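You operate a simulated robot arm through the tools that you are given. There is no shell and no other tool. Be economical: measure what you need, move in short steps, check, and stop when the job is done.

You are at the controls of a simulated robot arm. One attempt, no reset.

TASK
Put the blue label roll from the orange tray in the blue crate. Take the green label roll from the green tray and put it in the white tray. Take the purple label roll from the green tray and put it in the yellow tray. Open the left drawer of the pack bench. The order is free.

It is judged by the outcome, as a careful person would: the job done as asked, and still so three seconds after it is handed in. It fails if anything else is knocked over, pushed out of place, dropped, spilled or broken.

THE ROBOT
A 7-joint arm with a vacuum gripper on a trunk, on a base that drives. Base frame: it is fixed to the floor where the robot stands at the start and does not move with it; the origin is under the middle of the robot, x ahead of it, y to its left, z up; the surface under the hand at the start is at about z = 0.8. Readings come in m, degrees, newtons and seconds.
With the tool pointing down near the work surface it reaches from about 0.1 to 0.62 m from the robot's upright axis, wherever it stands. Its first joint turns from -69.0 to 172.0 degrees. Places, roughly: blue crate [-1.25, -1, 1]; blue label roll (7x7x6 cm) [0.5, 0.1, 0.8]; green label roll (7x7x6 cm) [0.6, -0.2, 0.8]; left drawer of the pack bench [3.1, -4.2, 0.7]; purple label roll (7x7x6 cm) [0.7, -0.2, 0.8]; white tray (23x19x4 cm) [-1.1, -0.6, 0.9]; yellow tray (23x19x4 cm) [0.7, -3.2, 0.8]. Payload 1.06 kg.
Tool frame: the origin (TCP) lies in the middle of the cups' lips, and z points out of the cups. The gripper has 1 cup of 0.024 m across, covering 0.024 by 0.024 m (tool x, y); the bellows give 0.008 m. With the vacuum on, a cup seals on a smooth face that it is pressed against (1 to 4 N); it does not hold porous or soft things. The pull reaches 23 N.
Orientation is that of the tool frame in the base frame, as a unit quaternion [x, y, z, w]. With the cups facing straight down, the tool's x points along the base's -x, its y along +y and its z along -z.

THE INTERFACE
- The arm moves only by the tool step_arm. Its argument "plan" is one flat list of numbers, 7 for each row, row after row: the turn, a rotation vector about the tool's x, y, z in rad, then the shift along the tool's x, y, z in m, then the vacuum: 1 switches it on, 0 off. In form: [rx, ry, rz, tx, ty, tz, valve, rx, ry, rz, tx, ty, tz, valve, ...]. A call has 1 to 10 rows; each row shifts and turns the commanded pose from where the row before left it, along the tool's axes as they then stand. Each row takes 0.2 s and may step no farther than 0.05 m and 8.6 degrees from the row before; otherwise, or with a gripper value out of range, the whole call is refused. Where a pose cannot be reached the arm comes as near as it can. A force on the tool above 40 N (or 10 N above the force at the start of the call, whichever is more), or a blocked arm, ends the call early, and 0.2 s more pass. The pull builds up within a second once a cup has sealed. Time passes only in rows, and 0.2 s behind the last, so rows that do not move give it time. The reply holds the time, the measured pose of the TCP, the force on the tool along the base axes and the pull of the vacuum, in the units named above and with some noise, with the torque about the TCP (base axes, N m) and any sound that the robot's microphone picked up.
- Cameras (640 x 400 px; columns grow to the right, rows downward): "scene" is now at [0.1774, -0.0164, 1.1858]; the picture's right is [-0.07, -1.00, 0.00], its down [-0.51, 0.04, -0.86] and it looks along [0.86, -0.06, -0.51] (base axes); focal length 262 px, centre (320, 200). "wrist" rides on the gripper at [0.078, 0.019, -0.096] in the tool frame; the picture's right is [-0.24, 0.97, 0.00], its down [-0.71, -0.17, -0.69] and it looks along [-0.67, -0.16, 0.73] (tool axes); focal length 243 px, centre (320, 200). There is no depth. A picture from a camera that has moved, and an enlarged one, comes with that camera's place and axes in the base frame and with its lens. The place of the scene camera against the robot may be out by one fixed shift of up to 0.018 m in any direction.
- snapshot(camera): a new picture of that camera. No time passes.
- raise_lower(by): slides the trunk up (or, below 0, down) by that many m; the arm and the scene camera ride with it, the base frame stays. It gives what a move gives, with no picture.
- steer(legs): drives the robot by 1 to 6 legs, each [ahead, left, turn to the left] in m, m and degrees, along the robot's own axes; the way and the turn of a leg run together, so that a leg with both is an arc; at most 1.5 m and 180 degrees a leg. The arm and the cameras ride along, it lands a little off, and it stops where it bumps. It gives what a move gives.
- pan_tilt(pan, tilt): turns the head with the scene camera to pan (to the left, within 80 degrees either way) and tilt (down, from -29 to 69), counted from straight ahead of the robot. It gives what a move gives.
- inspect(camera, box): a new picture of the part [left, top, right, bottom] of that camera's present view, enlarged. No time passes.
- job_done(): hands the job in; it is judged then, once.

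Work in short steps. Places have to be worked out from the pictures, the camera data and where the tool is seen: move nearer, look again, correct. Check each grasp and each placing, and mend what went wrong. You have 165 turns and 128 pictures in all, those below and enlarged ones among them. Switch the vacuum off and draw the arm clear of the work before you hand the job in, unless the task says otherwise; then end with one line.

The tools are called as a command line: name --argument value ..., lists and objects as JSON in quotes. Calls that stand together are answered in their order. step_arm: Moves the arm, as the interface text tells. Its arguments: {"type":"object","properties":{"plan":{"type":"array"}},"required":["plan"]} The other tools are called the same way: raise_lower (by) slides the trunk up or down; steer (legs) drives the base; pan_tilt (pan, tilt) turns the head that bears the scene camera; snapshot (camera) takes a picture; inspect (camera, box) takes an enlarged picture of a part of a camera's view; job_done () hands the job in.

At the start:

```text
clock: 0.0
ee_pos: [0.3298, -0.1057, 1.0698]
ee_rot: [0.0, 1.0, 0.0, -0.001]
ft_force: [0.0, -0.4, -0.2]
wrist_torque: [0.01, 0.01, 0.01]
pull: 0.0
trunk travel left (down, up): [-0.35, 0.142]
robot x, y, heading: [0.0024, 0.0002, 0.2]
head pan, tilt: [-4.1, 30.9]
```

scene: 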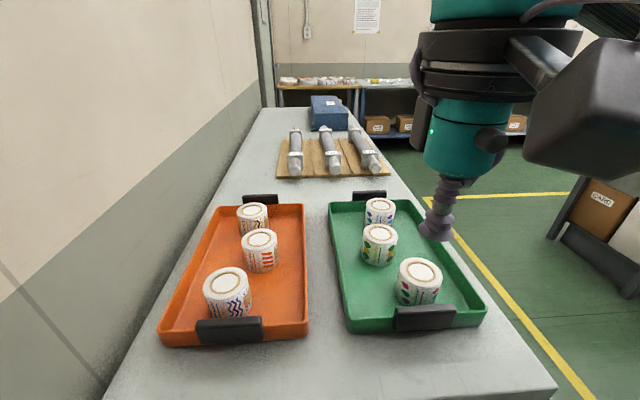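
wrist: 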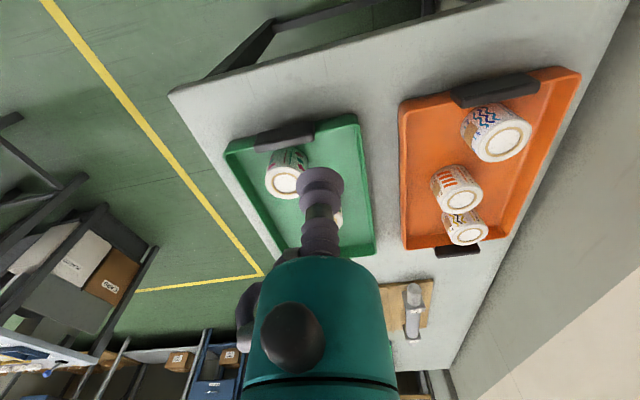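

I see three rolls in each tray; I need to tell the colours apart, so I enlarge both trays.

inspect --camera "scene" --box '[160, 190, 320, 340]'

inspect --camera "scene" --box '[330, 190, 490, 340]'

```text
2.67 times, centred on (240, 265) of scene
camera zoom: at [0.1774, -0.0164, 1.1858], right [-0.07, -1.0, 0.0], down [-0.51, 0.04, -0.86], along [0.86, -0.06, -0.51], focal length 697 px, centre (533, 27)
```

zoom: 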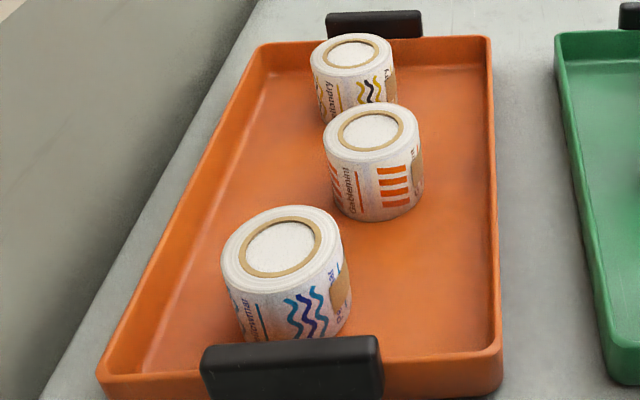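

```text
2.67 times, centred on (410, 265) of scene
camera zoom: at [0.1774, -0.0164, 1.1858], right [-0.07, -1.0, 0.0], down [-0.51, 0.04, -0.86], along [0.86, -0.06, -0.51], focal length 697 px, centre (80, 27)
```

zoom: 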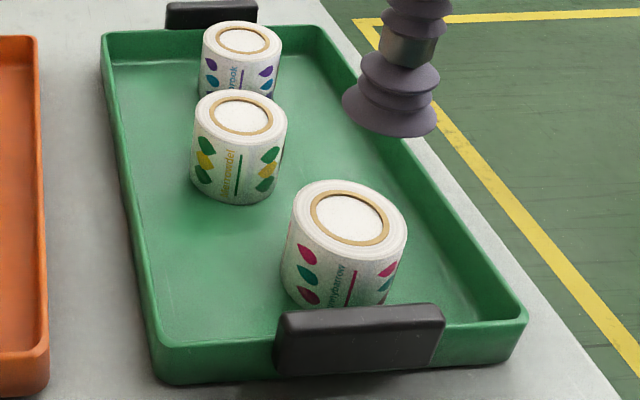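

Blue roll is the nearest in the orange tray, green the middle one and purple the far one in the green tray. The tip seen at about (436,234) suggests the scene camera is off by about 8 mm; I judge the blue roll's top at about [0.48, 0.12, 0.865] and go above it.

step_arm --plan '[0, 0, 0, -0.025, 0.0377, 0.02, 0, 0, 0, 0, -0.025, 0.0377, 0.02, 0, 0, 0, 0, -0.025, 0.0377, 0.02, 0, 0, 0, 0, -0.025, 0.0377, 0.02, 0, 0, 0, 0, -0.025, 0.0377, 0.02, 0, 0, 0, 0, -0.025, 0.0377, 0.02, 0, 0, 0, 0, 0, 0, 0.03, 0]'

snapshot --camera "wrist"

snapshot --camera "scene"

```text
clock: 1.6
ee_pos: [0.4807, 0.1227, 0.9211]
ee_rot: [-0.002, 1.0, -0.001, 0.001]
ft_force: [-0.6, -0.2, -0.5]
wrist_torque: [0.01, 0.01, 0.03]
pull: 0.0
trunk travel left (down, up): [-0.35, 0.142]
robot x, y, heading: [0.0001, -0.0022, 0.1]
head pan, tilt: [-4.1, 30.9]
```

```text
123 pictures are left
camera wrist: at [0.4014, 0.1414, 1.016], right [0.23, 0.97, 0.0], down [0.71, -0.17, 0.69], along [0.67, -0.16, -0.73], focal length 243 px, centre (320, 200)
```

wrist: 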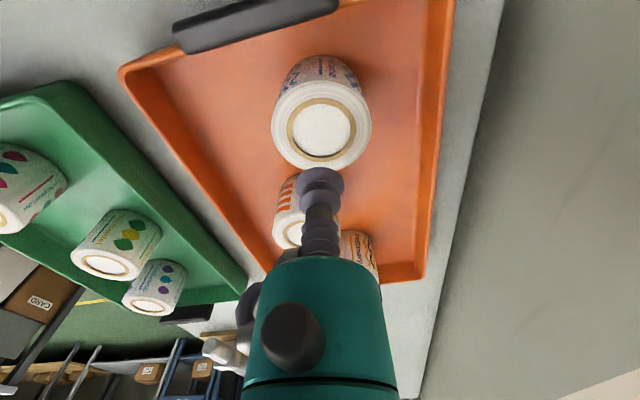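

```text
122 pictures are left
camera scene: at [0.1775, -0.0165, 1.1858], right [-0.07, -1.0, 0.0], down [-0.51, 0.04, -0.86], along [0.86, -0.06, -0.51], focal length 262 px, centre (320, 200)
```

scene: 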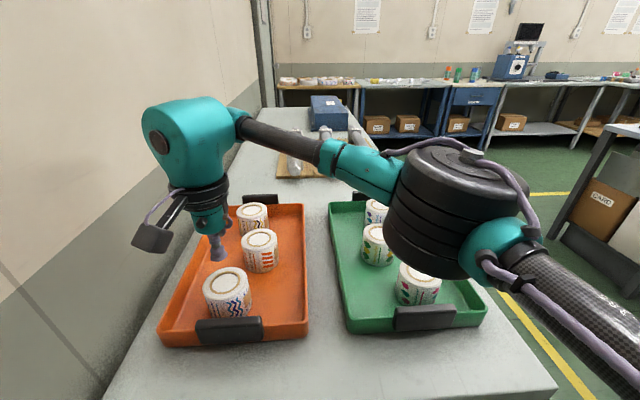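

The wrist picture puts the roll top's centre at about [0.478, 0.123]; the tool is right above. I enlarge to check whether the white disc is a face or a hole.

inspect --camera "wrist" --box '[260, 80, 380, 180]'

```text
4.00 times, centred on (320, 130) of wrist
camera zoom: at [0.4014, 0.1414, 1.016], right [0.23, 0.97, 0.0], down [0.71, -0.17, 0.69], along [0.67, -0.16, -0.73], focal length 970 px, centre (320, 480)
```

zoom: 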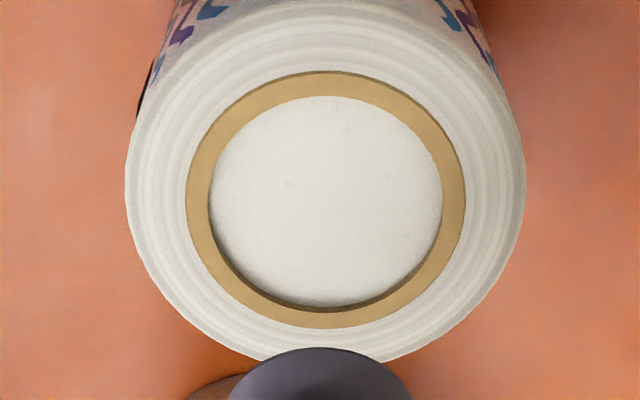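

The white plug is recessed slightly and wide enough for the cup. I descend slowly with the vacuum on.

step_arm --plan '[0, 0, 0, 0.002, 0, 0.025, 1, 0, 0, 0, 0, 0, 0.02, 1, 0, 0, 0, 0, 0, 0.005, 1, 0, 0, 0, 0, 0, 0.003, 1]'

```text
clock: 2.6
ee_pos: [0.4777, 0.1225, 0.8673]
ee_rot: [0.0, 1.0, 0.0, 0.0]
ft_force: [-0.3, -1.2, -0.9]
wrist_torque: [0.01, 0.03, 0.01]
pull: 22.9
trunk travel left (down, up): [-0.35, 0.142]
robot x, y, heading: [0.0016, 0.0039, -0.0]
head pan, tilt: [-4.1, 30.9]
```

Pull 22.9 N, so it has sealed at z≈0.867. I lift straight up.

step_arm --plan '[0, 0, 0, 0, 0, -0.02, 1, 0, 0, 0, 0, 0, -0.04, 1, 0, 0, 0, 0, 0, -0.04, 1, 0, 0, 0, 0, 0, -0.05, 1, 0, 0, 0, 0, 0, -0.05, 1, 0, 0, 0, 0, 0, -0.05, 1, 0, 0, 0, 0, 0, 0, 1]'

snapshot --camera "scene"

pan_tilt --pan -80 --tilt 20

snapshot --camera "scene"

```text
clock: 4.2
ee_pos: [0.4772, 0.1227, 1.1179]
ee_rot: [0.0, 1.0, 0.0, 0.0]
ft_force: [0.0, 0.5, -1.2]
wrist_torque: [0.0, 0.03, 0.02]
pull: 23.3
trunk travel left (down, up): [-0.35, 0.142]
robot x, y, heading: [-0.0029, -0.0015, 0.2]
head pan, tilt: [-4.1, 30.9]
```

```text
120 pictures are left
camera scene: at [0.1777, -0.0165, 1.1857], right [-0.07, -1.0, 0.0], down [-0.51, 0.04, -0.86], along [0.86, -0.06, -0.51], focal length 262 px, centre (320, 200)
```

scene: 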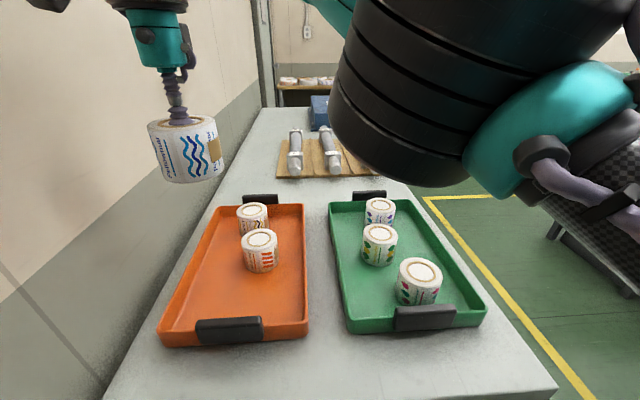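

```text
clock: 5.7
ee_pos: [0.4778, 0.1234, 1.1174]
ee_rot: [0.0, 1.0, 0.0, 0.0]
ft_force: [0.8, 0.6, -2.1]
wrist_torque: [0.01, -0.01, 0.0]
pull: 22.8
trunk travel left (down, up): [-0.35, 0.142]
robot x, y, heading: [0.0, 0.0021, -0.1]
head pan, tilt: [-80.0, 20.0]
```

```text
119 pictures are left
camera scene: at [0.1039, -0.1016, 1.2033], right [-0.98, -0.17, 0.0], down [-0.06, 0.34, -0.94], along [0.16, -0.93, -0.34], focal length 262 px, centre (320, 200)
```

scene: 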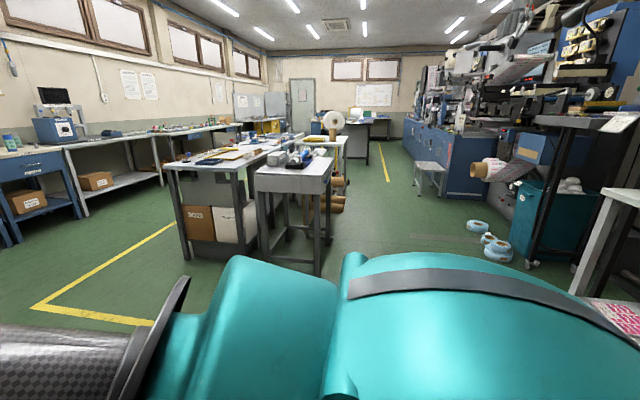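

The blue roll is held and the rest is undisturbed. The crate bench appears to be to the right and behind; I draw the arm in, then back off a little and turn right to look.

step_arm --plan '[0, 0, 0, 0.03, -0.035, 0, 1, 0, 0, 0, 0.03, -0.035, 0, 1, 0, 0, 0, 0.03, -0.035, 0, 1, 0, 0, 0, 0.03, -0.035, 0, 1, 0, 0, 0, 0, -0.035, 0, 1]'

steer --legs '[[-0.15, 0, 0], [0, 0, -60]]'

snapshot --camera "scene"

```text
clock: 6.9
ee_pos: [0.3588, -0.0529, 1.1186]
ee_rot: [0.0, 1.0, 0.0, 0.0]
ft_force: [0.4, 0.5, -1.6]
wrist_torque: [-0.01, -0.02, -0.03]
pull: 22.9
trunk travel left (down, up): [-0.35, 0.142]
robot x, y, heading: [-0.0005, 0.006, 0.1]
head pan, tilt: [-80.0, 20.0]
```

```text
clock: 10.9
ee_pos: [-0.0146, -0.3552, 1.1151]
ee_rot: [0.491, 0.871, 0.005, 0.0]
ft_force: [-0.2, -0.3, -1.4]
wrist_torque: [0.02, -0.02, 0.0]
pull: 23.0
trunk travel left (down, up): [-0.35, 0.142]
robot x, y, heading: [-0.1569, -0.0117, -58.7]
head pan, tilt: [-80.0, 20.0]
stopped in leg 2: the robot was blocked; the commanded pose is now the measured one
```

```text
118 pictures are left
camera scene: at [-0.1836, -0.171, 1.2018], right [-0.66, 0.75, 0.01], down [0.26, 0.24, -0.94], along [-0.71, -0.62, -0.35], focal length 262 px, centre (320, 200)
```

scene: 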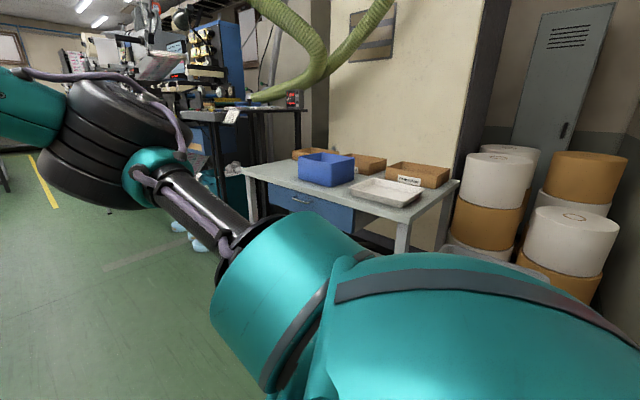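

The bench with the blue crate and white tray is in view. Something blocked the turn near its end; I look around to find what.

pan_tilt --pan 60 --tilt 50

snapshot --camera "scene"

snapshot --camera "wrist"

```text
clock: 13.2
ee_pos: [-0.0177, -0.3561, 1.1143]
ee_rot: [0.491, 0.871, 0.007, -0.001]
ft_force: [0.0, -0.2, -1.4]
wrist_torque: [-0.03, 0.0, 0.0]
pull: 22.5
trunk travel left (down, up): [-0.35, 0.142]
robot x, y, heading: [-0.1524, -0.0066, -58.9]
head pan, tilt: [60.0, 50.0]
```

```text
117 pictures are left
camera scene: at [-0.0381, -0.1094, 1.1571], right [0.02, -1.0, -0.01], down [-0.76, 0.0, -0.65], along [0.65, 0.02, -0.76], focal length 262 px, centre (320, 200)
```

scene: 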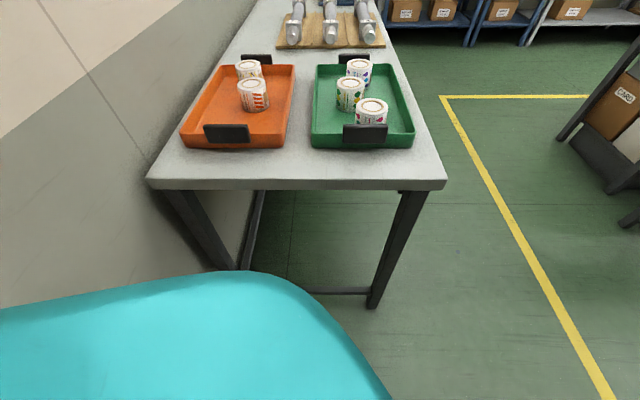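

```text
116 pictures are left
camera wrist: at [-0.0427, -0.2808, 1.2104], right [0.95, 0.3, 0.01], down [0.22, -0.7, 0.68], along [0.21, -0.64, -0.74], focal length 243 px, centre (320, 200)
```

wrist: 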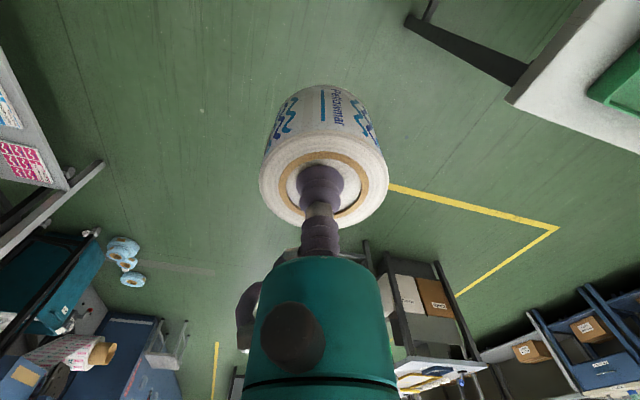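

Most likely the back of the base met the wall on the left. I drive away from the wall to about (-0.4, -0.6), then turn to face the crate bench (heading 180).

steer --legs '[[0.38, -0.5, 0], [0, 0, -121]]'

pan_tilt --pan 0 --tilt 35

snapshot --camera "scene"

```text
clock: 23.2
ee_pos: [-0.7554, -0.5228, 1.1171]
ee_rot: [1.0, -0.018, 0.0, 0.001]
ft_force: [0.1, 0.1, -0.9]
wrist_torque: [0.01, -0.02, 0.01]
pull: 23.1
trunk travel left (down, up): [-0.35, 0.142]
robot x, y, heading: [-0.3951, -0.5845, 177.8]
head pan, tilt: [60.0, 50.0]
```

```text
clock: 24.6
ee_pos: [-0.7543, -0.5222, 1.1178]
ee_rot: [1.0, -0.016, 0.0, 0.0]
ft_force: [0.3, -0.2, -0.7]
wrist_torque: [0.01, -0.02, 0.02]
pull: 23.2
trunk travel left (down, up): [-0.35, 0.142]
robot x, y, heading: [-0.3988, -0.5877, 178.1]
head pan, tilt: [0.0, 35.0]
```

```text
115 pictures are left
camera scene: at [-0.5784, -0.5904, 1.1795], right [0.03, 1.0, 0.0], down [0.57, -0.02, -0.82], along [-0.82, 0.03, -0.57], focal length 262 px, centre (320, 200)
```

scene: 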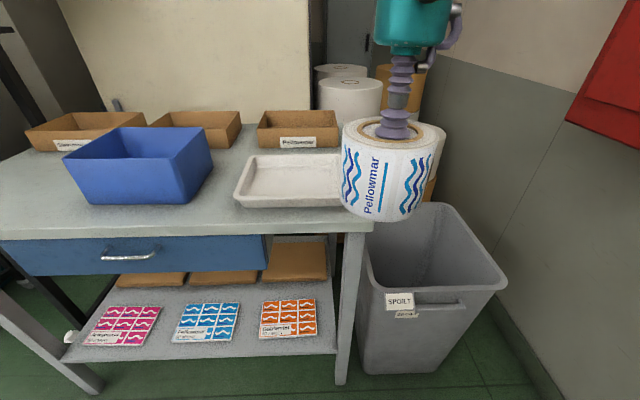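

From two views the table height is uncertain (0.79–0.87). I raise the trunk for a second vantage and more clearance.

raise_lower --by 0.13

snapshot --camera "scene"

snapshot --camera "wrist"

```text
clock: 26.1
ee_pos: [-0.7547, -0.5226, 1.2469]
ee_rot: [1.0, -0.017, 0.0, 0.0]
ft_force: [0.1, 0.0, -2.0]
wrist_torque: [-0.01, 0.0, -0.01]
pull: 22.7
trunk travel left (down, up): [-0.48, 0.012]
robot x, y, heading: [-0.3966, -0.5862, 178.1]
head pan, tilt: [0.0, 35.0]
```

```text
114 pictures are left
camera scene: at [-0.5036, -0.5928, 1.3251], right [0.03, 1.0, 0.0], down [0.57, -0.02, -0.82], along [-0.82, 0.03, -0.57], focal length 262 px, centre (320, 200)
```

scene: 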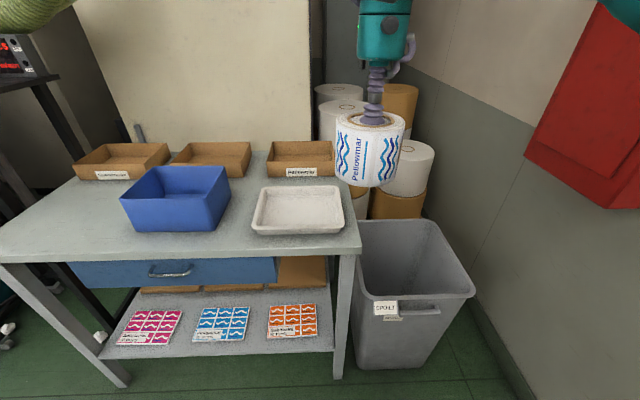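

```text
113 pictures are left
camera wrist: at [-0.6781, -0.5438, 1.3431], right [-0.27, -0.96, 0.0], down [-0.7, 0.2, 0.68], along [-0.66, 0.18, -0.73], focal length 243 px, centre (320, 200)
```

wrist: 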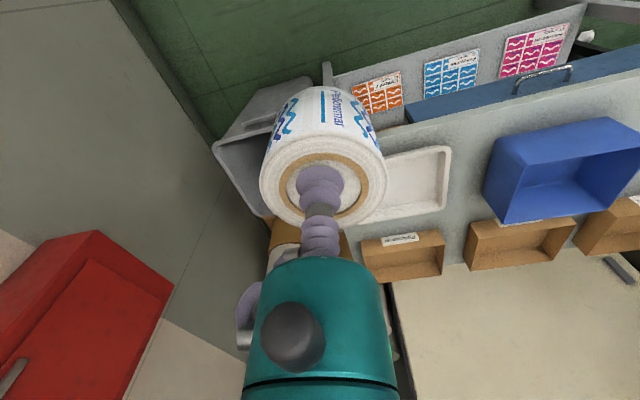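

Table top here is z≈0.86. I enlarge the crate to find its rim and inside.

inspect --camera "scene" --box '[100, 140, 260, 240]'

inspect --camera "scene" --box '[220, 140, 380, 240]'

```text
4.00 times, centred on (180, 190) of scene
camera zoom: at [-0.5036, -0.5928, 1.3251], right [0.03, 1.0, 0.0], down [0.57, -0.02, -0.82], along [-0.82, 0.03, -0.57], focal length 1046 px, centre (880, 240)
```

zoom: 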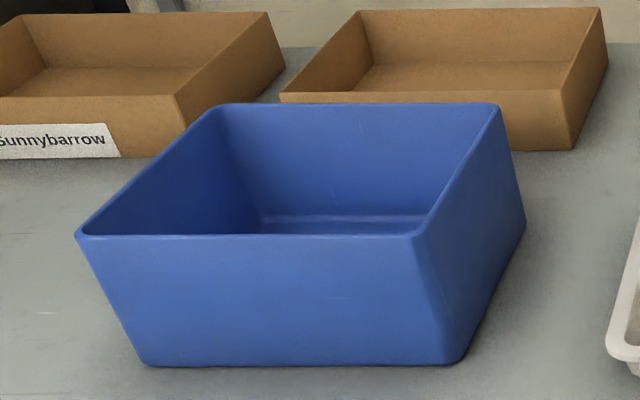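

```text
4.00 times, centred on (300, 190) of scene
camera zoom: at [-0.5036, -0.5928, 1.3251], right [0.03, 1.0, 0.0], down [0.57, -0.02, -0.82], along [-0.82, 0.03, -0.57], focal length 1046 px, centre (400, 240)
```

zoom: 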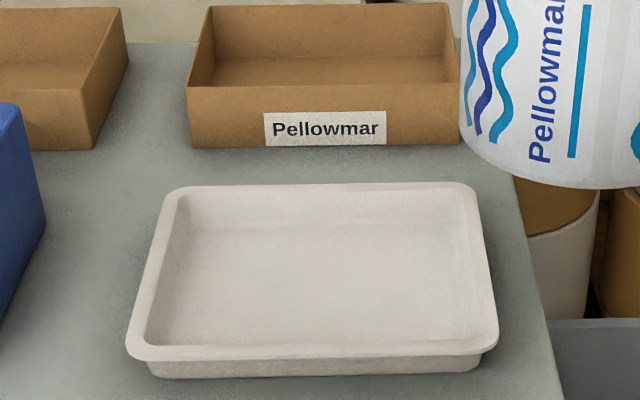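

Crate centre comes out at about (-1.13, -0.96), rim z≈0.96; white tray centre about (-1.09, -0.63). I drive to about (-0.59, -0.85), within reach of both.

steer --legs '[[0.19, 0.27, 0]]'

snapshot --camera "wrist"

snapshot --camera "scene"

```text
clock: 29.1
ee_pos: [-0.9474, -0.7852, 1.2478]
ee_rot: [1.0, -0.016, -0.001, -0.001]
ft_force: [0.5, -0.5, -2.1]
wrist_torque: [-0.01, -0.02, 0.02]
pull: 23.0
trunk travel left (down, up): [-0.48, 0.012]
robot x, y, heading: [-0.5908, -0.8486, 178.2]
head pan, tilt: [0.0, 35.0]
```

```text
110 pictures are left
camera wrist: at [-0.8701, -0.8059, 1.3437], right [-0.27, -0.96, 0.0], down [-0.7, 0.19, 0.69], along [-0.66, 0.18, -0.73], focal length 243 px, centre (320, 200)
```

wrist: 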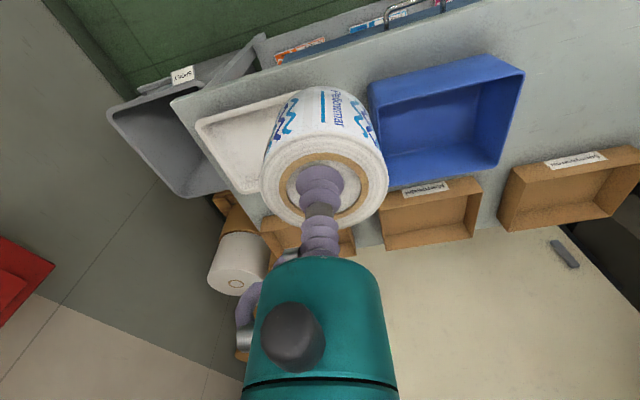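

```text
109 pictures are left
camera scene: at [-0.696, -0.8547, 1.3251], right [0.03, 1.0, 0.0], down [0.57, -0.02, -0.82], along [-0.82, 0.03, -0.57], focal length 262 px, centre (320, 200)
```

scene: 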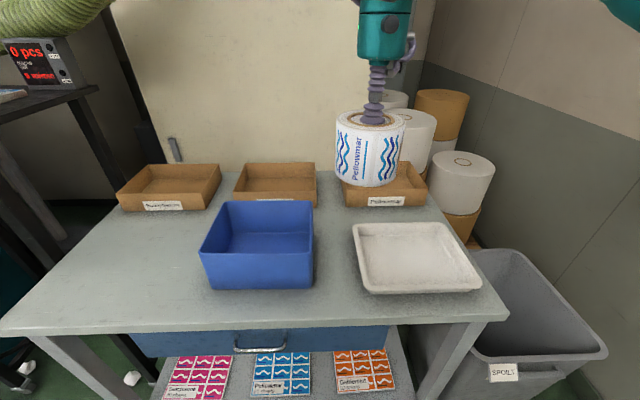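

Both pictures agree on the crate centre (-1.13, -0.96). I move above it.

step_arm --plan '[0, 0, 0, -0.0305, 0.0292, 0, 1, 0, 0, 0, -0.0305, 0.0292, 0, 1, 0, 0, 0, -0.0305, 0.0292, 0, 1, 0, 0, 0, -0.0305, 0.0292, 0, 1, 0, 0, 0, -0.0305, 0.0292, 0, 1, 0, 0, 0, -0.0305, 0.0292, 0, 1, 0, 0, 0, 0, 0, 0.05, 1, 0, 0, 0, 0, 0, 0.05, 1, 0, 0, 0, 0, 0, 0.04, 1, 0, 0, 0, 0, 0, 0.02, 1]'

snapshot --camera "wrist"

snapshot --camera "scene"

```text
clock: 31.3
ee_pos: [-1.0719, -0.8983, 1.0902]
ee_rot: [1.0, -0.016, 0.0, 0.0]
ft_force: [0.5, 0.6, -1.6]
wrist_torque: [-0.02, 0.02, -0.03]
pull: 22.5
out of reach, approached as far as the arm can: row 5, 6
trunk travel left (down, up): [-0.48, 0.012]
robot x, y, heading: [-0.5907, -0.8459, 178.0]
head pan, tilt: [0.0, 35.0]
```

```text
108 pictures are left
camera wrist: at [-0.995, -0.919, 1.1858], right [-0.27, -0.96, 0.0], down [-0.7, 0.19, 0.69], along [-0.66, 0.18, -0.73], focal length 243 px, centre (320, 200)
```

wrist: 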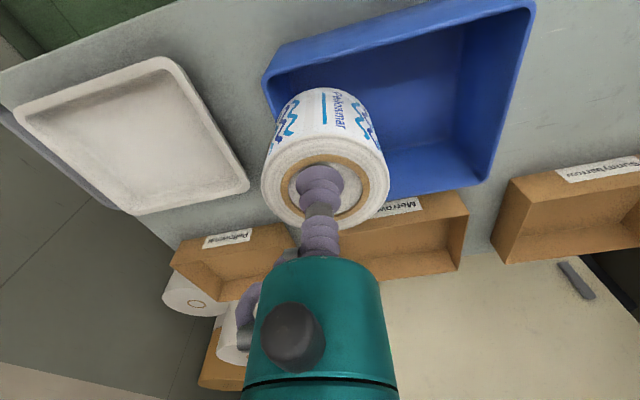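

```text
107 pictures are left
camera scene: at [-0.6959, -0.8546, 1.3252], right [0.03, 1.0, 0.0], down [0.57, -0.02, -0.82], along [-0.82, 0.03, -0.57], focal length 262 px, centre (320, 200)
```

scene: 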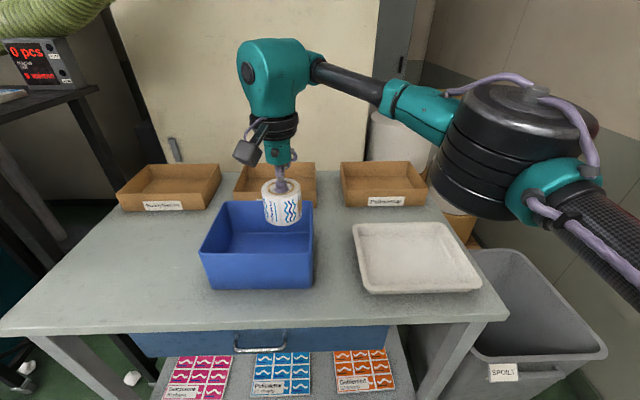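

The high pose was beyond reach; now at (-1.072, -0.898, 1.09), I do the remaining sideways move.

step_arm --plan '[0, 0, 0, -0.027, 0.03, 0, 1, 0, 0, 0, -0.027, 0.03, 0, 1, 0, 0, 0, 0, 0, 0.03, 1, 0, 0, 0, 0, 0, 0, 1]'

snapshot --camera "wrist"

```text
clock: 32.3
ee_pos: [-1.1035, -0.9356, 1.0567]
ee_rot: [1.0, -0.016, 0.0, 0.0]
ft_force: [-0.3, 0.7, -0.5]
wrist_torque: [-0.03, -0.03, -0.02]
pull: 23.4
out of reach, approached as far as the arm can: row 2
trunk travel left (down, up): [-0.48, 0.012]
robot x, y, heading: [-0.5895, -0.8499, 178.1]
head pan, tilt: [0.0, 35.0]
```

```text
106 pictures are left
camera wrist: at [-1.0266, -0.956, 1.1533], right [-0.27, -0.96, 0.0], down [-0.7, 0.19, 0.69], along [-0.66, 0.18, -0.73], focal length 243 px, centre (320, 200)
```

wrist: 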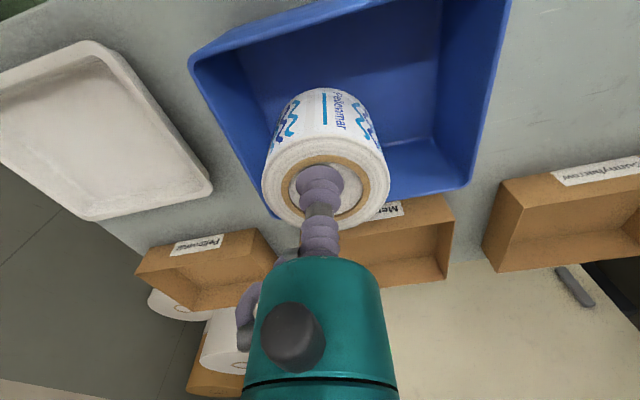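

Roll is over the crate with 3–4 cm margins; I nudge 2 cm more to the centre and go down to just above the floor.

step_arm --plan '[0, 0, 0, 0, 0.02, 0.01, 1, 0, 0, 0, -0.008, 0, 0.02, 1, 0, 0, 0, 0, 0, 0.03, 1, 0, 0, 0, 0, 0, 0.03, 1, 0, 0, 0, 0, 0, 0.015, 1, 0, 0, 0, 0, 0, 0, 1]'

snapshot --camera "wrist"

snapshot --camera "scene"

```text
clock: 33.7
ee_pos: [-1.1075, -0.9339, 0.9741]
ee_rot: [1.0, -0.017, -0.001, 0.001]
ft_force: [-0.4, 0.1, -1.0]
wrist_torque: [0.03, 0.02, 0.0]
pull: 22.6
out of reach, approached as far as the arm can: row 1, 2
trunk travel left (down, up): [-0.48, 0.012]
robot x, y, heading: [-0.5903, -0.8433, 178.1]
head pan, tilt: [0.0, 35.0]
```

```text
105 pictures are left
camera wrist: at [-1.0321, -0.954, 1.0707], right [-0.27, -0.96, 0.0], down [-0.7, 0.2, 0.69], along [-0.66, 0.18, -0.73], focal length 243 px, centre (320, 200)
```

wrist: 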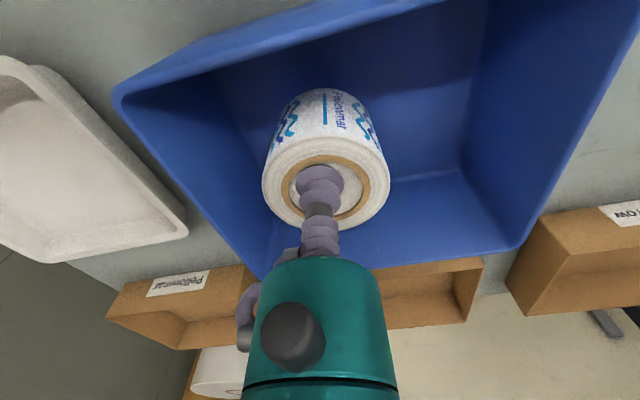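

```text
104 pictures are left
camera scene: at [-0.6958, -0.8545, 1.3252], right [0.03, 1.0, 0.0], down [0.57, -0.02, -0.82], along [-0.82, 0.03, -0.57], focal length 262 px, centre (320, 200)
```

scene: 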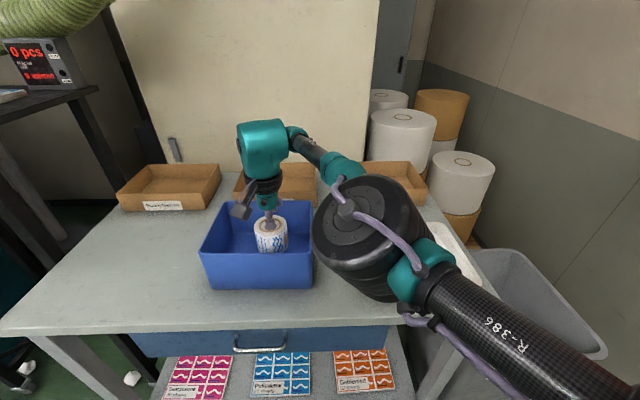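

Inside the crate, roll bottom near 0.916. I lower gently until contact.

step_arm --plan '[0, 0, 0, 0, 0, 0.02, 1, 0, 0, 0, 0, 0, 0.012, 1, 0, 0, 0, 0, 0, 0.006, 1, 0, 0, 0, 0, 0, 0.004, 1]'

```text
clock: 34.7
ee_pos: [-1.1055, -0.9305, 0.9329]
ee_rot: [1.0, -0.016, -0.001, 0.0]
ft_force: [0.2, -0.1, -1.0]
wrist_torque: [-0.04, -0.02, 0.02]
pull: 22.5
out of reach, approached as far as the arm can: row 1
trunk travel left (down, up): [-0.48, 0.012]
robot x, y, heading: [-0.5888, -0.8506, 178.0]
head pan, tilt: [0.0, 35.0]
```

step_arm --plan '[0, 0, 0, 0, 0, 0.003, 1, 0, 0, 0, 0, 0, 0.003, 1, 0, 0, 0, 0, 0, 0.002, 1]'

```text
clock: 35.5
ee_pos: [-1.1057, -0.9295, 0.9249]
ee_rot: [1.0, -0.017, 0.0, 0.001]
ft_force: [0.5, -0.1, -2.0]
wrist_torque: [0.0, -0.01, -0.01]
pull: 22.5
out of reach, approached as far as the arm can: row 1
trunk travel left (down, up): [-0.48, 0.012]
robot x, y, heading: [-0.5906, -0.8494, 178.1]
head pan, tilt: [0.0, 35.0]
```

No contact yet (force unchanged); a bit further.

step_arm --plan '[0, 0, 0, 0, 0, 0.003, 1, 0, 0, 0, 0, 0, 0.003, 1, 0, 0, 0, 0, 0, 0.002, 1]'

```text
clock: 36.3
ee_pos: [-1.1037, -0.9302, 0.9198]
ee_rot: [1.0, -0.016, -0.001, 0.0]
ft_force: [-0.2, -1.4, -1.1]
wrist_torque: [-0.01, -0.02, 0.02]
pull: 22.7
out of reach, approached as far as the arm can: row 2
trunk travel left (down, up): [-0.48, 0.012]
robot x, y, heading: [-0.5913, -0.8476, 178.0]
head pan, tilt: [0.0, 35.0]
```

Let me look at how far the roll is from the crate floor.

snapshot --camera "wrist"

inspect --camera "scene" --box '[190, 190, 330, 300]'

```text
103 pictures are left
camera wrist: at [-1.0269, -0.9511, 1.0162], right [-0.27, -0.96, 0.0], down [-0.7, 0.19, 0.69], along [-0.66, 0.18, -0.73], focal length 243 px, centre (320, 200)
```

wrist: 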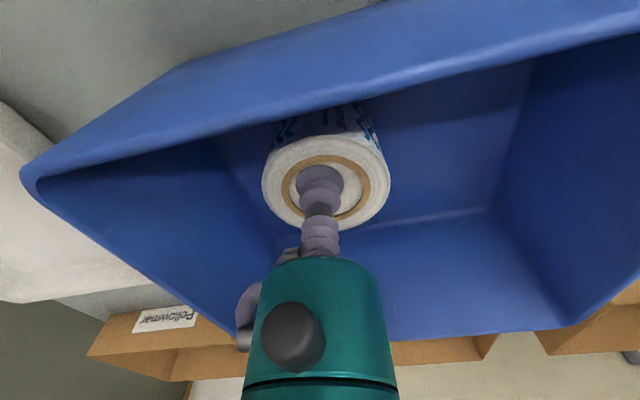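

```text
3.64 times, centred on (260, 245) of scene
camera zoom: at [-0.6959, -0.8545, 1.3251], right [0.03, 1.0, 0.0], down [0.57, -0.02, -0.82], along [-0.82, 0.03, -0.57], focal length 951 px, centre (538, 36)
```

zoom: 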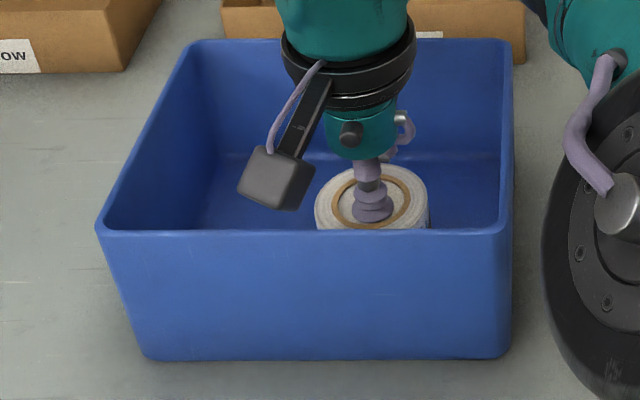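

Wrist camera is a few cm above the near rim; I go on down in tiny steps to contact.

step_arm --plan '[0, 0, 0, 0, 0, 0.003, 1, 0, 0, 0, 0, 0, 0.003, 1]'

```text
clock: 36.9
ee_pos: [-1.103, -0.9298, 0.9167]
ee_rot: [1.0, -0.018, -0.002, 0.0]
ft_force: [-0.7, -2.0, 7.0]
wrist_torque: [0.01, 0.03, 0.01]
pull: 22.6
trunk travel left (down, up): [-0.48, 0.012]
robot x, y, heading: [-0.5874, -0.8523, 178.2]
head pan, tilt: [0.0, 35.0]
```

Contact with the floor at z≈0.917 (7 N). I release and rise straight up.

step_arm --plan '[0, 0, 0, 0, 0, -0.001, 0, 0, 0, 0, 0, 0, 0, 0, 0, 0, 0, 0, 0, 0, 0, 0, 0, 0, 0, 0, 0, 0]'

step_arm --plan '[0, 0, 0, 0, 0, -0.01, 0, 0, 0, 0, 0, 0, -0.03, 0, 0, 0, 0, 0, 0, -0.05, 0, 0, 0, 0, 0, 0, -0.05, 0, 0, 0, 0, 0.0, 0, -0.05, 0]'

snapshot --camera "wrist"

```text
clock: 37.9
ee_pos: [-1.1034, -0.9298, 0.9154]
ee_rot: [1.0, -0.018, 0.0, 0.001]
ft_force: [-0.3, 0.3, 0.5]
wrist_torque: [0.0, -0.01, -0.01]
pull: 0.0
trunk travel left (down, up): [-0.48, 0.012]
robot x, y, heading: [-0.5884, -0.846, 178.1]
head pan, tilt: [0.0, 35.0]
```

```text
clock: 39.1
ee_pos: [-1.1028, -0.9319, 1.103]
ee_rot: [1.0, -0.017, -0.002, 0.0]
ft_force: [-0.1, -0.2, -0.3]
wrist_torque: [0.03, 0.01, 0.02]
pull: 0.0
trunk travel left (down, up): [-0.48, 0.012]
robot x, y, heading: [-0.5895, -0.8504, 178.0]
head pan, tilt: [0.0, 35.0]
```

```text
101 pictures are left
camera wrist: at [-1.025, -0.9525, 1.1981], right [-0.27, -0.96, 0.0], down [-0.7, 0.19, 0.69], along [-0.66, 0.18, -0.73], focal length 243 px, centre (320, 200)
```

wrist: 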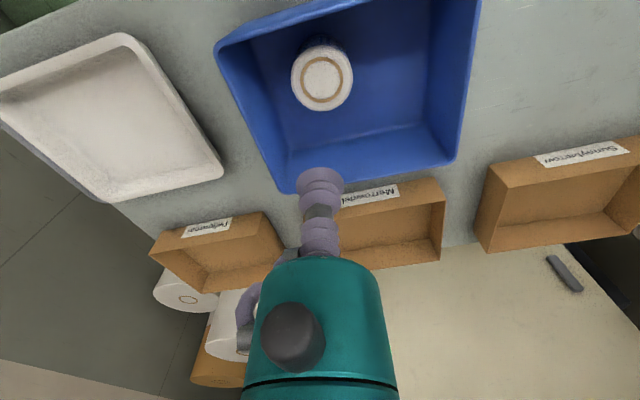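

Blue roll stands in the crate. I retract the arm, back off, turn to heading 90 and slide along to the right side of the first bench, where green and purple are within reach.

step_arm --plan '[0, 0, 0, 0.03, -0.03, -0.02, 0, 0, 0, 0, 0.03, -0.03, -0.02, 0, 0, 0, 0, 0.03, -0.03, -0.02, 0, 0, 0, 0, 0.03, -0.03, -0.02, 0, 0, 0, 0, 0.03, -0.02, -0.02, 0]'

steer --legs '[[-0.25, 0, 0], [0, 0, -88], [0, -0.98, 0]]'

snapshot --camera "scene"

snapshot --camera "wrist"

```text
clock: 40.3
ee_pos: [-0.9501, -0.794, 1.2052]
ee_rot: [1.0, -0.017, 0.0, 0.0]
ft_force: [-0.5, -0.6, 0.4]
wrist_torque: [-0.02, 0.01, -0.01]
pull: 0.1
trunk travel left (down, up): [-0.48, 0.012]
robot x, y, heading: [-0.5875, -0.8469, 177.9]
head pan, tilt: [0.0, 35.0]
```

```text
clock: 54.2
ee_pos: [0.658, -0.4339, 1.2029]
ee_rot: [0.725, -0.688, 0.0, 0.001]
ft_force: [0.6, -0.6, 0.5]
wrist_torque: [-0.01, 0.01, -0.01]
pull: 0.1
trunk travel left (down, up): [-0.48, 0.012]
robot x, y, heading: [0.641, -0.8004, 92.9]
head pan, tilt: [0.0, 35.0]
```

```text
100 pictures are left
camera scene: at [0.6292, -0.7041, 1.3252], right [1.0, 0.05, 0.0], down [0.03, -0.57, -0.82], along [-0.04, 0.82, -0.57], focal length 262 px, centre (320, 200)
```

scene: 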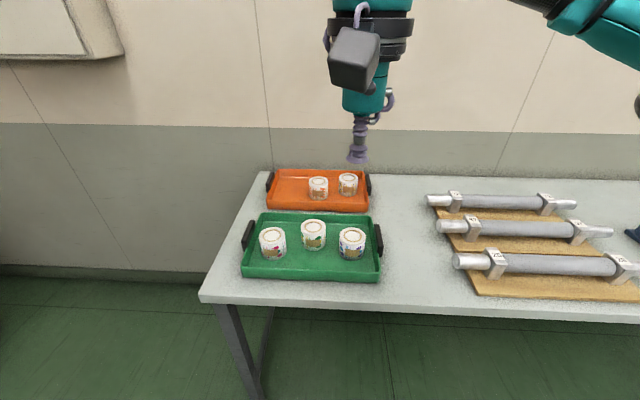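

```text
99 pictures are left
camera wrist: at [0.6436, -0.5121, 1.2995], right [-0.98, 0.18, 0.0], down [0.13, 0.72, 0.69], along [0.13, 0.67, -0.73], focal length 243 px, centre (320, 200)
```

wrist: 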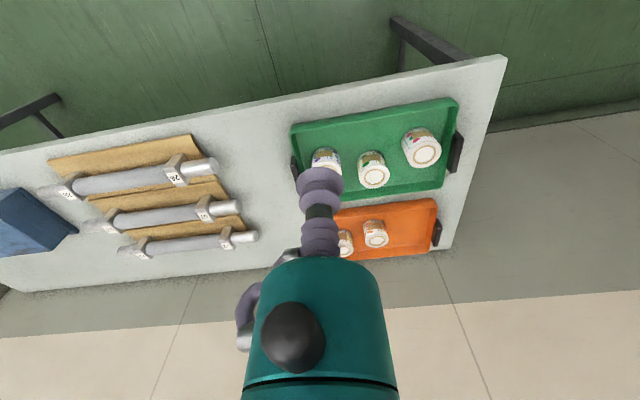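

Green roll is at about (0.59, -0.161). I close in 12 cm and lower the trunk.

steer --legs '[[0.12, 0, 0]]'

raise_lower --by -0.13

step_arm --plan '[0, 0, 0, -0.039, 0.0135, 0.0, 0, 0, 0, 0, -0.039, 0.0135, 0.0, 0, 0, 0, 0, -0.039, 0.0135, 0, 0, 0, 0, 0, -0.039, 0.0135, 0, 0, 0, 0, 0, 0, 0, 0.04, 0, 0, 0, 0, 0, 0, 0.04, 0]'

snapshot --camera "wrist"

```text
clock: 55.4
ee_pos: [0.6526, -0.3165, 1.2044]
ee_rot: [0.726, -0.688, 0.0, 0.0]
ft_force: [-0.5, -0.8, -0.2]
wrist_torque: [-0.02, 0.0, 0.03]
pull: 0.1
trunk travel left (down, up): [-0.48, 0.012]
robot x, y, heading: [0.6296, -0.6793, 92.9]
head pan, tilt: [0.0, 35.0]
```

```text
clock: 57.0
ee_pos: [0.6521, -0.3187, 1.0742]
ee_rot: [0.726, -0.688, -0.001, -0.001]
ft_force: [-0.5, 0.5, 0.0]
wrist_torque: [-0.02, 0.02, 0.0]
pull: 0.1
trunk travel left (down, up): [-0.35, 0.142]
robot x, y, heading: [0.6332, -0.681, 93.2]
head pan, tilt: [0.0, 35.0]
```

```text
clock: 58.4
ee_pos: [0.5878, -0.1667, 0.9963]
ee_rot: [0.726, -0.688, -0.002, 0.0]
ft_force: [0.3, -0.1, -0.1]
wrist_torque: [0.03, 0.02, 0.02]
pull: 0.0
trunk travel left (down, up): [-0.35, 0.142]
robot x, y, heading: [0.6312, -0.6836, 93.2]
head pan, tilt: [0.0, 35.0]
```

```text
98 pictures are left
camera wrist: at [0.573, -0.2468, 1.092], right [-0.98, 0.18, 0.0], down [0.13, 0.72, 0.69], along [0.12, 0.67, -0.73], focal length 243 px, centre (320, 200)
```

wrist: 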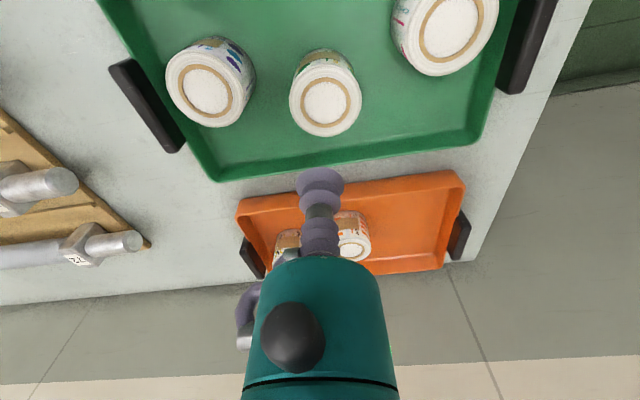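

Green roll's top is at about (0.583, -0.158), purple (0.685, -0.189). I correct by a centimetre and descend with the vacuum on.

step_arm --plan '[0, 0, 0, -0.009, 0.005, 0.045, 1, 0, 0, 0, 0, 0, 0.045, 1, 0, 0, 0, 0, 0, 0.028, 1, 0, 0, 0, 0, 0, 0.006, 1, 0, 0, 0, 0, 0, 0.004, 1]'

```text
clock: 59.6
ee_pos: [0.5838, -0.1563, 0.8658]
ee_rot: [0.726, -0.687, -0.001, 0.0]
ft_force: [0.0, 0.6, 1.2]
wrist_torque: [0.01, -0.05, -0.03]
pull: 23.2
trunk travel left (down, up): [-0.35, 0.142]
robot x, y, heading: [0.6289, -0.6837, 93.1]
head pan, tilt: [0.0, 35.0]
```

Sealed at 23 N. Lift and look.

step_arm --plan '[0, 0, 0, 0, 0, -0.02, 1, 0, 0, 0, 0, 0, -0.04, 1, 0, 0, 0, 0, 0, -0.05, 1, 0, 0, 0, 0, 0, -0.05, 1, 0, 0, 0, 0, 0, -0.05, 1, 0, 0, 0, 0.04, 0, 0, 1, 0, 0, 0, 0.04, 0, 0, 1, 0, 0, 0, 0.04, 0, 0, 1, 0, 0, 0, 0.04, 0, 0, 1]'

snapshot --camera "scene"

snapshot --camera "wrist"

```text
clock: 61.6
ee_pos: [0.5906, -0.3168, 1.0767]
ee_rot: [0.726, -0.688, -0.001, 0.0]
ft_force: [0.1, 0.1, -0.9]
wrist_torque: [0.01, -0.03, -0.01]
pull: 22.5
trunk travel left (down, up): [-0.35, 0.142]
robot x, y, heading: [0.6341, -0.6842, 93.3]
head pan, tilt: [0.0, 35.0]
```

```text
97 pictures are left
camera scene: at [0.6186, -0.5138, 1.1795], right [1.0, 0.05, 0.0], down [0.03, -0.57, -0.82], along [-0.04, 0.82, -0.57], focal length 262 px, centre (320, 200)
```

scene: 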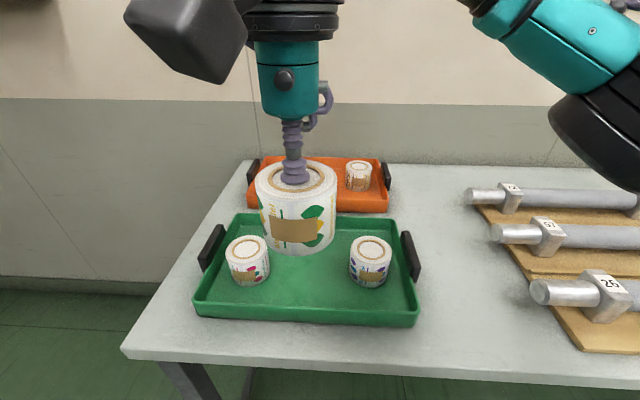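

```text
96 pictures are left
camera wrist: at [0.5749, -0.3943, 1.1725], right [-0.98, 0.18, 0.0], down [0.13, 0.72, 0.69], along [0.13, 0.67, -0.73], focal length 243 px, centre (320, 200)
```

wrist: 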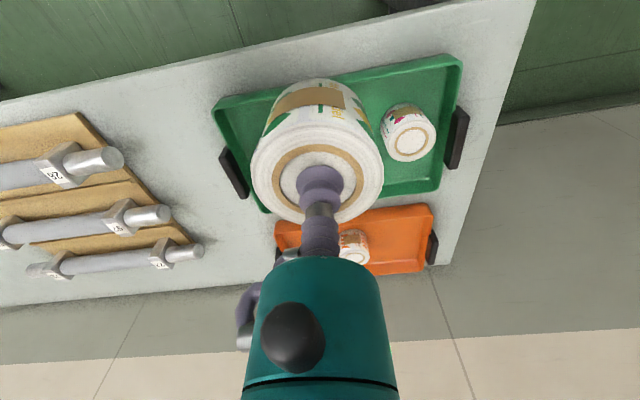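

Green roll held, others undisturbed. I drive back to the crate bench in reverse order.

steer --legs '[[-0.15, 0, 0], [0, 0.97, 0], [0, 0, 86.5]]'

snapshot --camera "scene"

```text
clock: 75.1
ee_pos: [-0.701, -0.9014, 1.0774]
ee_rot: [1.0, -0.013, 0.0, 0.001]
ft_force: [0.0, -0.4, -0.4]
wrist_torque: [0.03, -0.01, -0.01]
pull: 23.1
trunk travel left (down, up): [-0.35, 0.142]
robot x, y, heading: [-0.3324, -0.8904, 178.4]
head pan, tilt: [0.0, 35.0]
```

```text
95 pictures are left
camera scene: at [-0.5126, -0.8945, 1.1795], right [0.02, 1.0, 0.0], down [0.57, -0.01, -0.82], along [-0.82, 0.02, -0.57], focal length 262 px, centre (320, 200)
```

scene: 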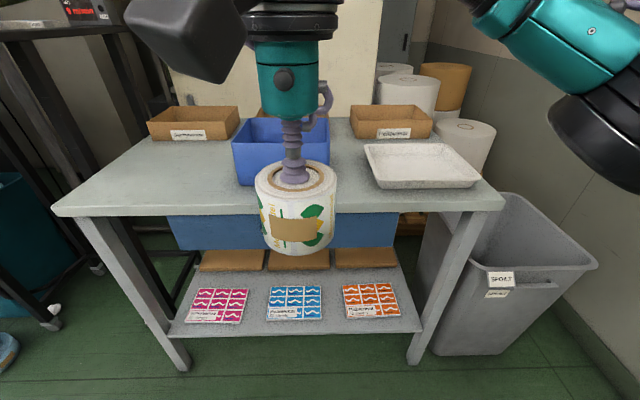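

I slide right 0.17 and ahead 0.245 to stand in front of the white tray.

steer --legs '[[0, -0.17, 0], [0.245, 0, 0]]'

snapshot --camera "wrist"

snapshot --camera "scene"

```text
clock: 78.6
ee_pos: [-0.9455, -0.731, 1.0766]
ee_rot: [1.0, -0.011, 0.0, 0.0]
ft_force: [-0.2, -0.6, -1.5]
wrist_torque: [-0.02, 0.01, 0.01]
pull: 23.3
trunk travel left (down, up): [-0.35, 0.142]
robot x, y, heading: [-0.572, -0.7192, 178.5]
head pan, tilt: [0.0, 35.0]
```

```text
94 pictures are left
camera wrist: at [-0.8676, -0.7503, 1.1723], right [-0.26, -0.97, 0.0], down [-0.7, 0.19, 0.69], along [-0.66, 0.18, -0.73], focal length 243 px, centre (320, 200)
```

wrist: 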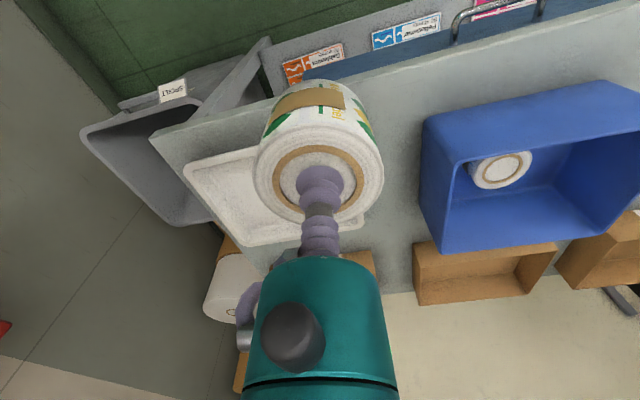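

```text
93 pictures are left
camera scene: at [-0.757, -0.7234, 1.1794], right [0.02, 1.0, 0.0], down [0.57, -0.01, -0.82], along [-0.82, 0.02, -0.57], focal length 262 px, centre (320, 200)
```

scene: 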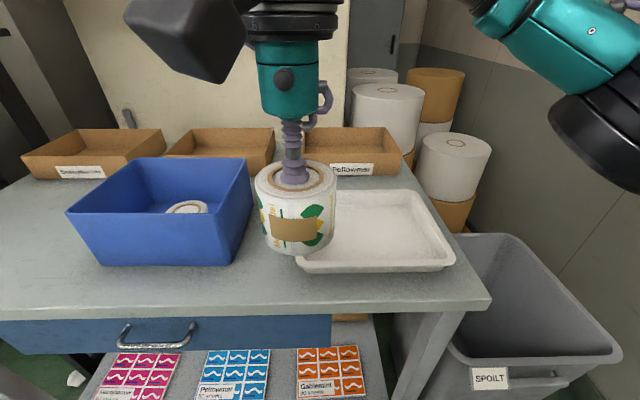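

White tray centre ≈ (-1.095, -0.637). I move above it and look.

step_arm --plan '[0, 0, 0, -0.0365, -0.023, 0, 1, 0, 0, 0, -0.0365, -0.023, 0, 1, 0, 0, 0, -0.0365, -0.023, 0, 1, 0, 0, 0, -0.0365, -0.023, 0, 1, 0, 0, 0, 0, 0, 0.04, 1, 0, 0, 0, 0, 0, 0.04, 1, 0, 0, 0, 0, 0, 0.025, 1, 0, 0, 0, 0, 0, 0, 1]'

snapshot --camera "wrist"

snapshot --camera "scene"

```text
clock: 80.4
ee_pos: [-1.0894, -0.6356, 0.9725]
ee_rot: [1.0, -0.011, -0.001, 0.0]
ft_force: [0.6, -0.2, -1.1]
wrist_torque: [0.0, 0.01, 0.0]
pull: 23.3
trunk travel left (down, up): [-0.35, 0.142]
robot x, y, heading: [-0.5736, -0.7199, 178.7]
head pan, tilt: [0.0, 35.0]
```

```text
92 pictures are left
camera wrist: at [-1.0124, -0.6548, 1.068], right [-0.26, -0.97, 0.0], down [-0.7, 0.19, 0.69], along [-0.66, 0.18, -0.73], focal length 243 px, centre (320, 200)
```

wrist: 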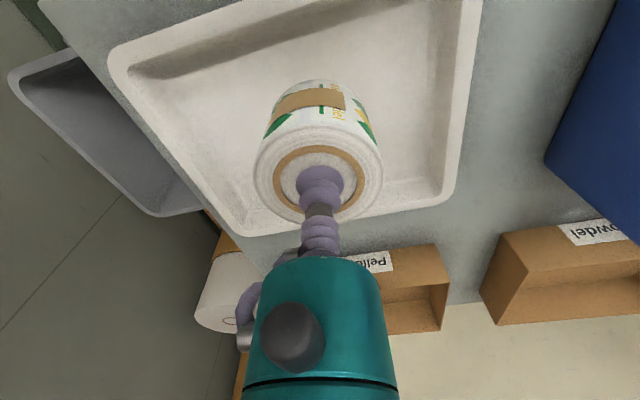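

```text
91 pictures are left
camera scene: at [-0.7565, -0.7234, 1.1795], right [0.02, 1.0, 0.0], down [0.57, -0.01, -0.82], along [-0.82, 0.02, -0.57], focal length 262 px, centre (320, 200)
```

scene: 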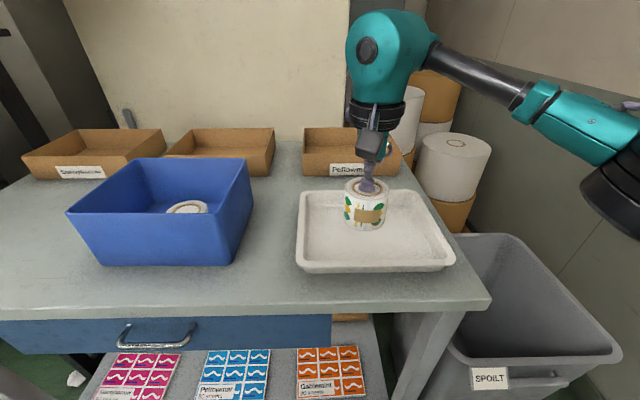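

Above the tray middle. I lower to about 0.925, then in small steps to contact.

step_arm --plan '[0, 0, 0, 0, 0, 0.025, 1, 0, 0, 0, 0, 0, 0.018, 1, 0, 0, 0, 0, 0, 0.003, 1, 0, 0, 0, 0, 0, 0.003, 1]'

```text
clock: 81.4
ee_pos: [-1.0881, -0.6332, 0.9236]
ee_rot: [1.0, -0.013, -0.001, 0.0]
ft_force: [-0.4, 0.0, -1.7]
wrist_torque: [-0.01, 0.0, 0.0]
pull: 23.0
trunk travel left (down, up): [-0.35, 0.142]
robot x, y, heading: [-0.5758, -0.7204, 178.7]
head pan, tilt: [0.0, 35.0]
```

step_arm --plan '[0, 0, 0, 0, 0, 0.003, 1, 0, 0, 0, 0, 0, 0.003, 1]'

```text
clock: 82.0
ee_pos: [-1.0886, -0.6346, 0.9153]
ee_rot: [1.0, -0.012, 0.001, 0.0]
ft_force: [-0.5, 0.0, -0.7]
wrist_torque: [-0.01, -0.04, 0.01]
pull: 23.1
trunk travel left (down, up): [-0.35, 0.142]
robot x, y, heading: [-0.5739, -0.715, 178.5]
head pan, tilt: [0.0, 35.0]
```

No contact force yet; a few mm more.

step_arm --plan '[0, 0, 0, 0, 0, 0.002, 1, 0, 0, 0, 0, 0, 0.002, 1]'

```text
clock: 82.6
ee_pos: [-1.0869, -0.6353, 0.9153]
ee_rot: [1.0, -0.012, -0.002, 0.002]
ft_force: [-2.4, 0.5, 16.2]
wrist_torque: [0.03, 0.0, 0.02]
pull: 23.5
trunk travel left (down, up): [-0.35, 0.142]
robot x, y, heading: [-0.5759, -0.7158, 178.6]
head pan, tilt: [0.0, 35.0]
```

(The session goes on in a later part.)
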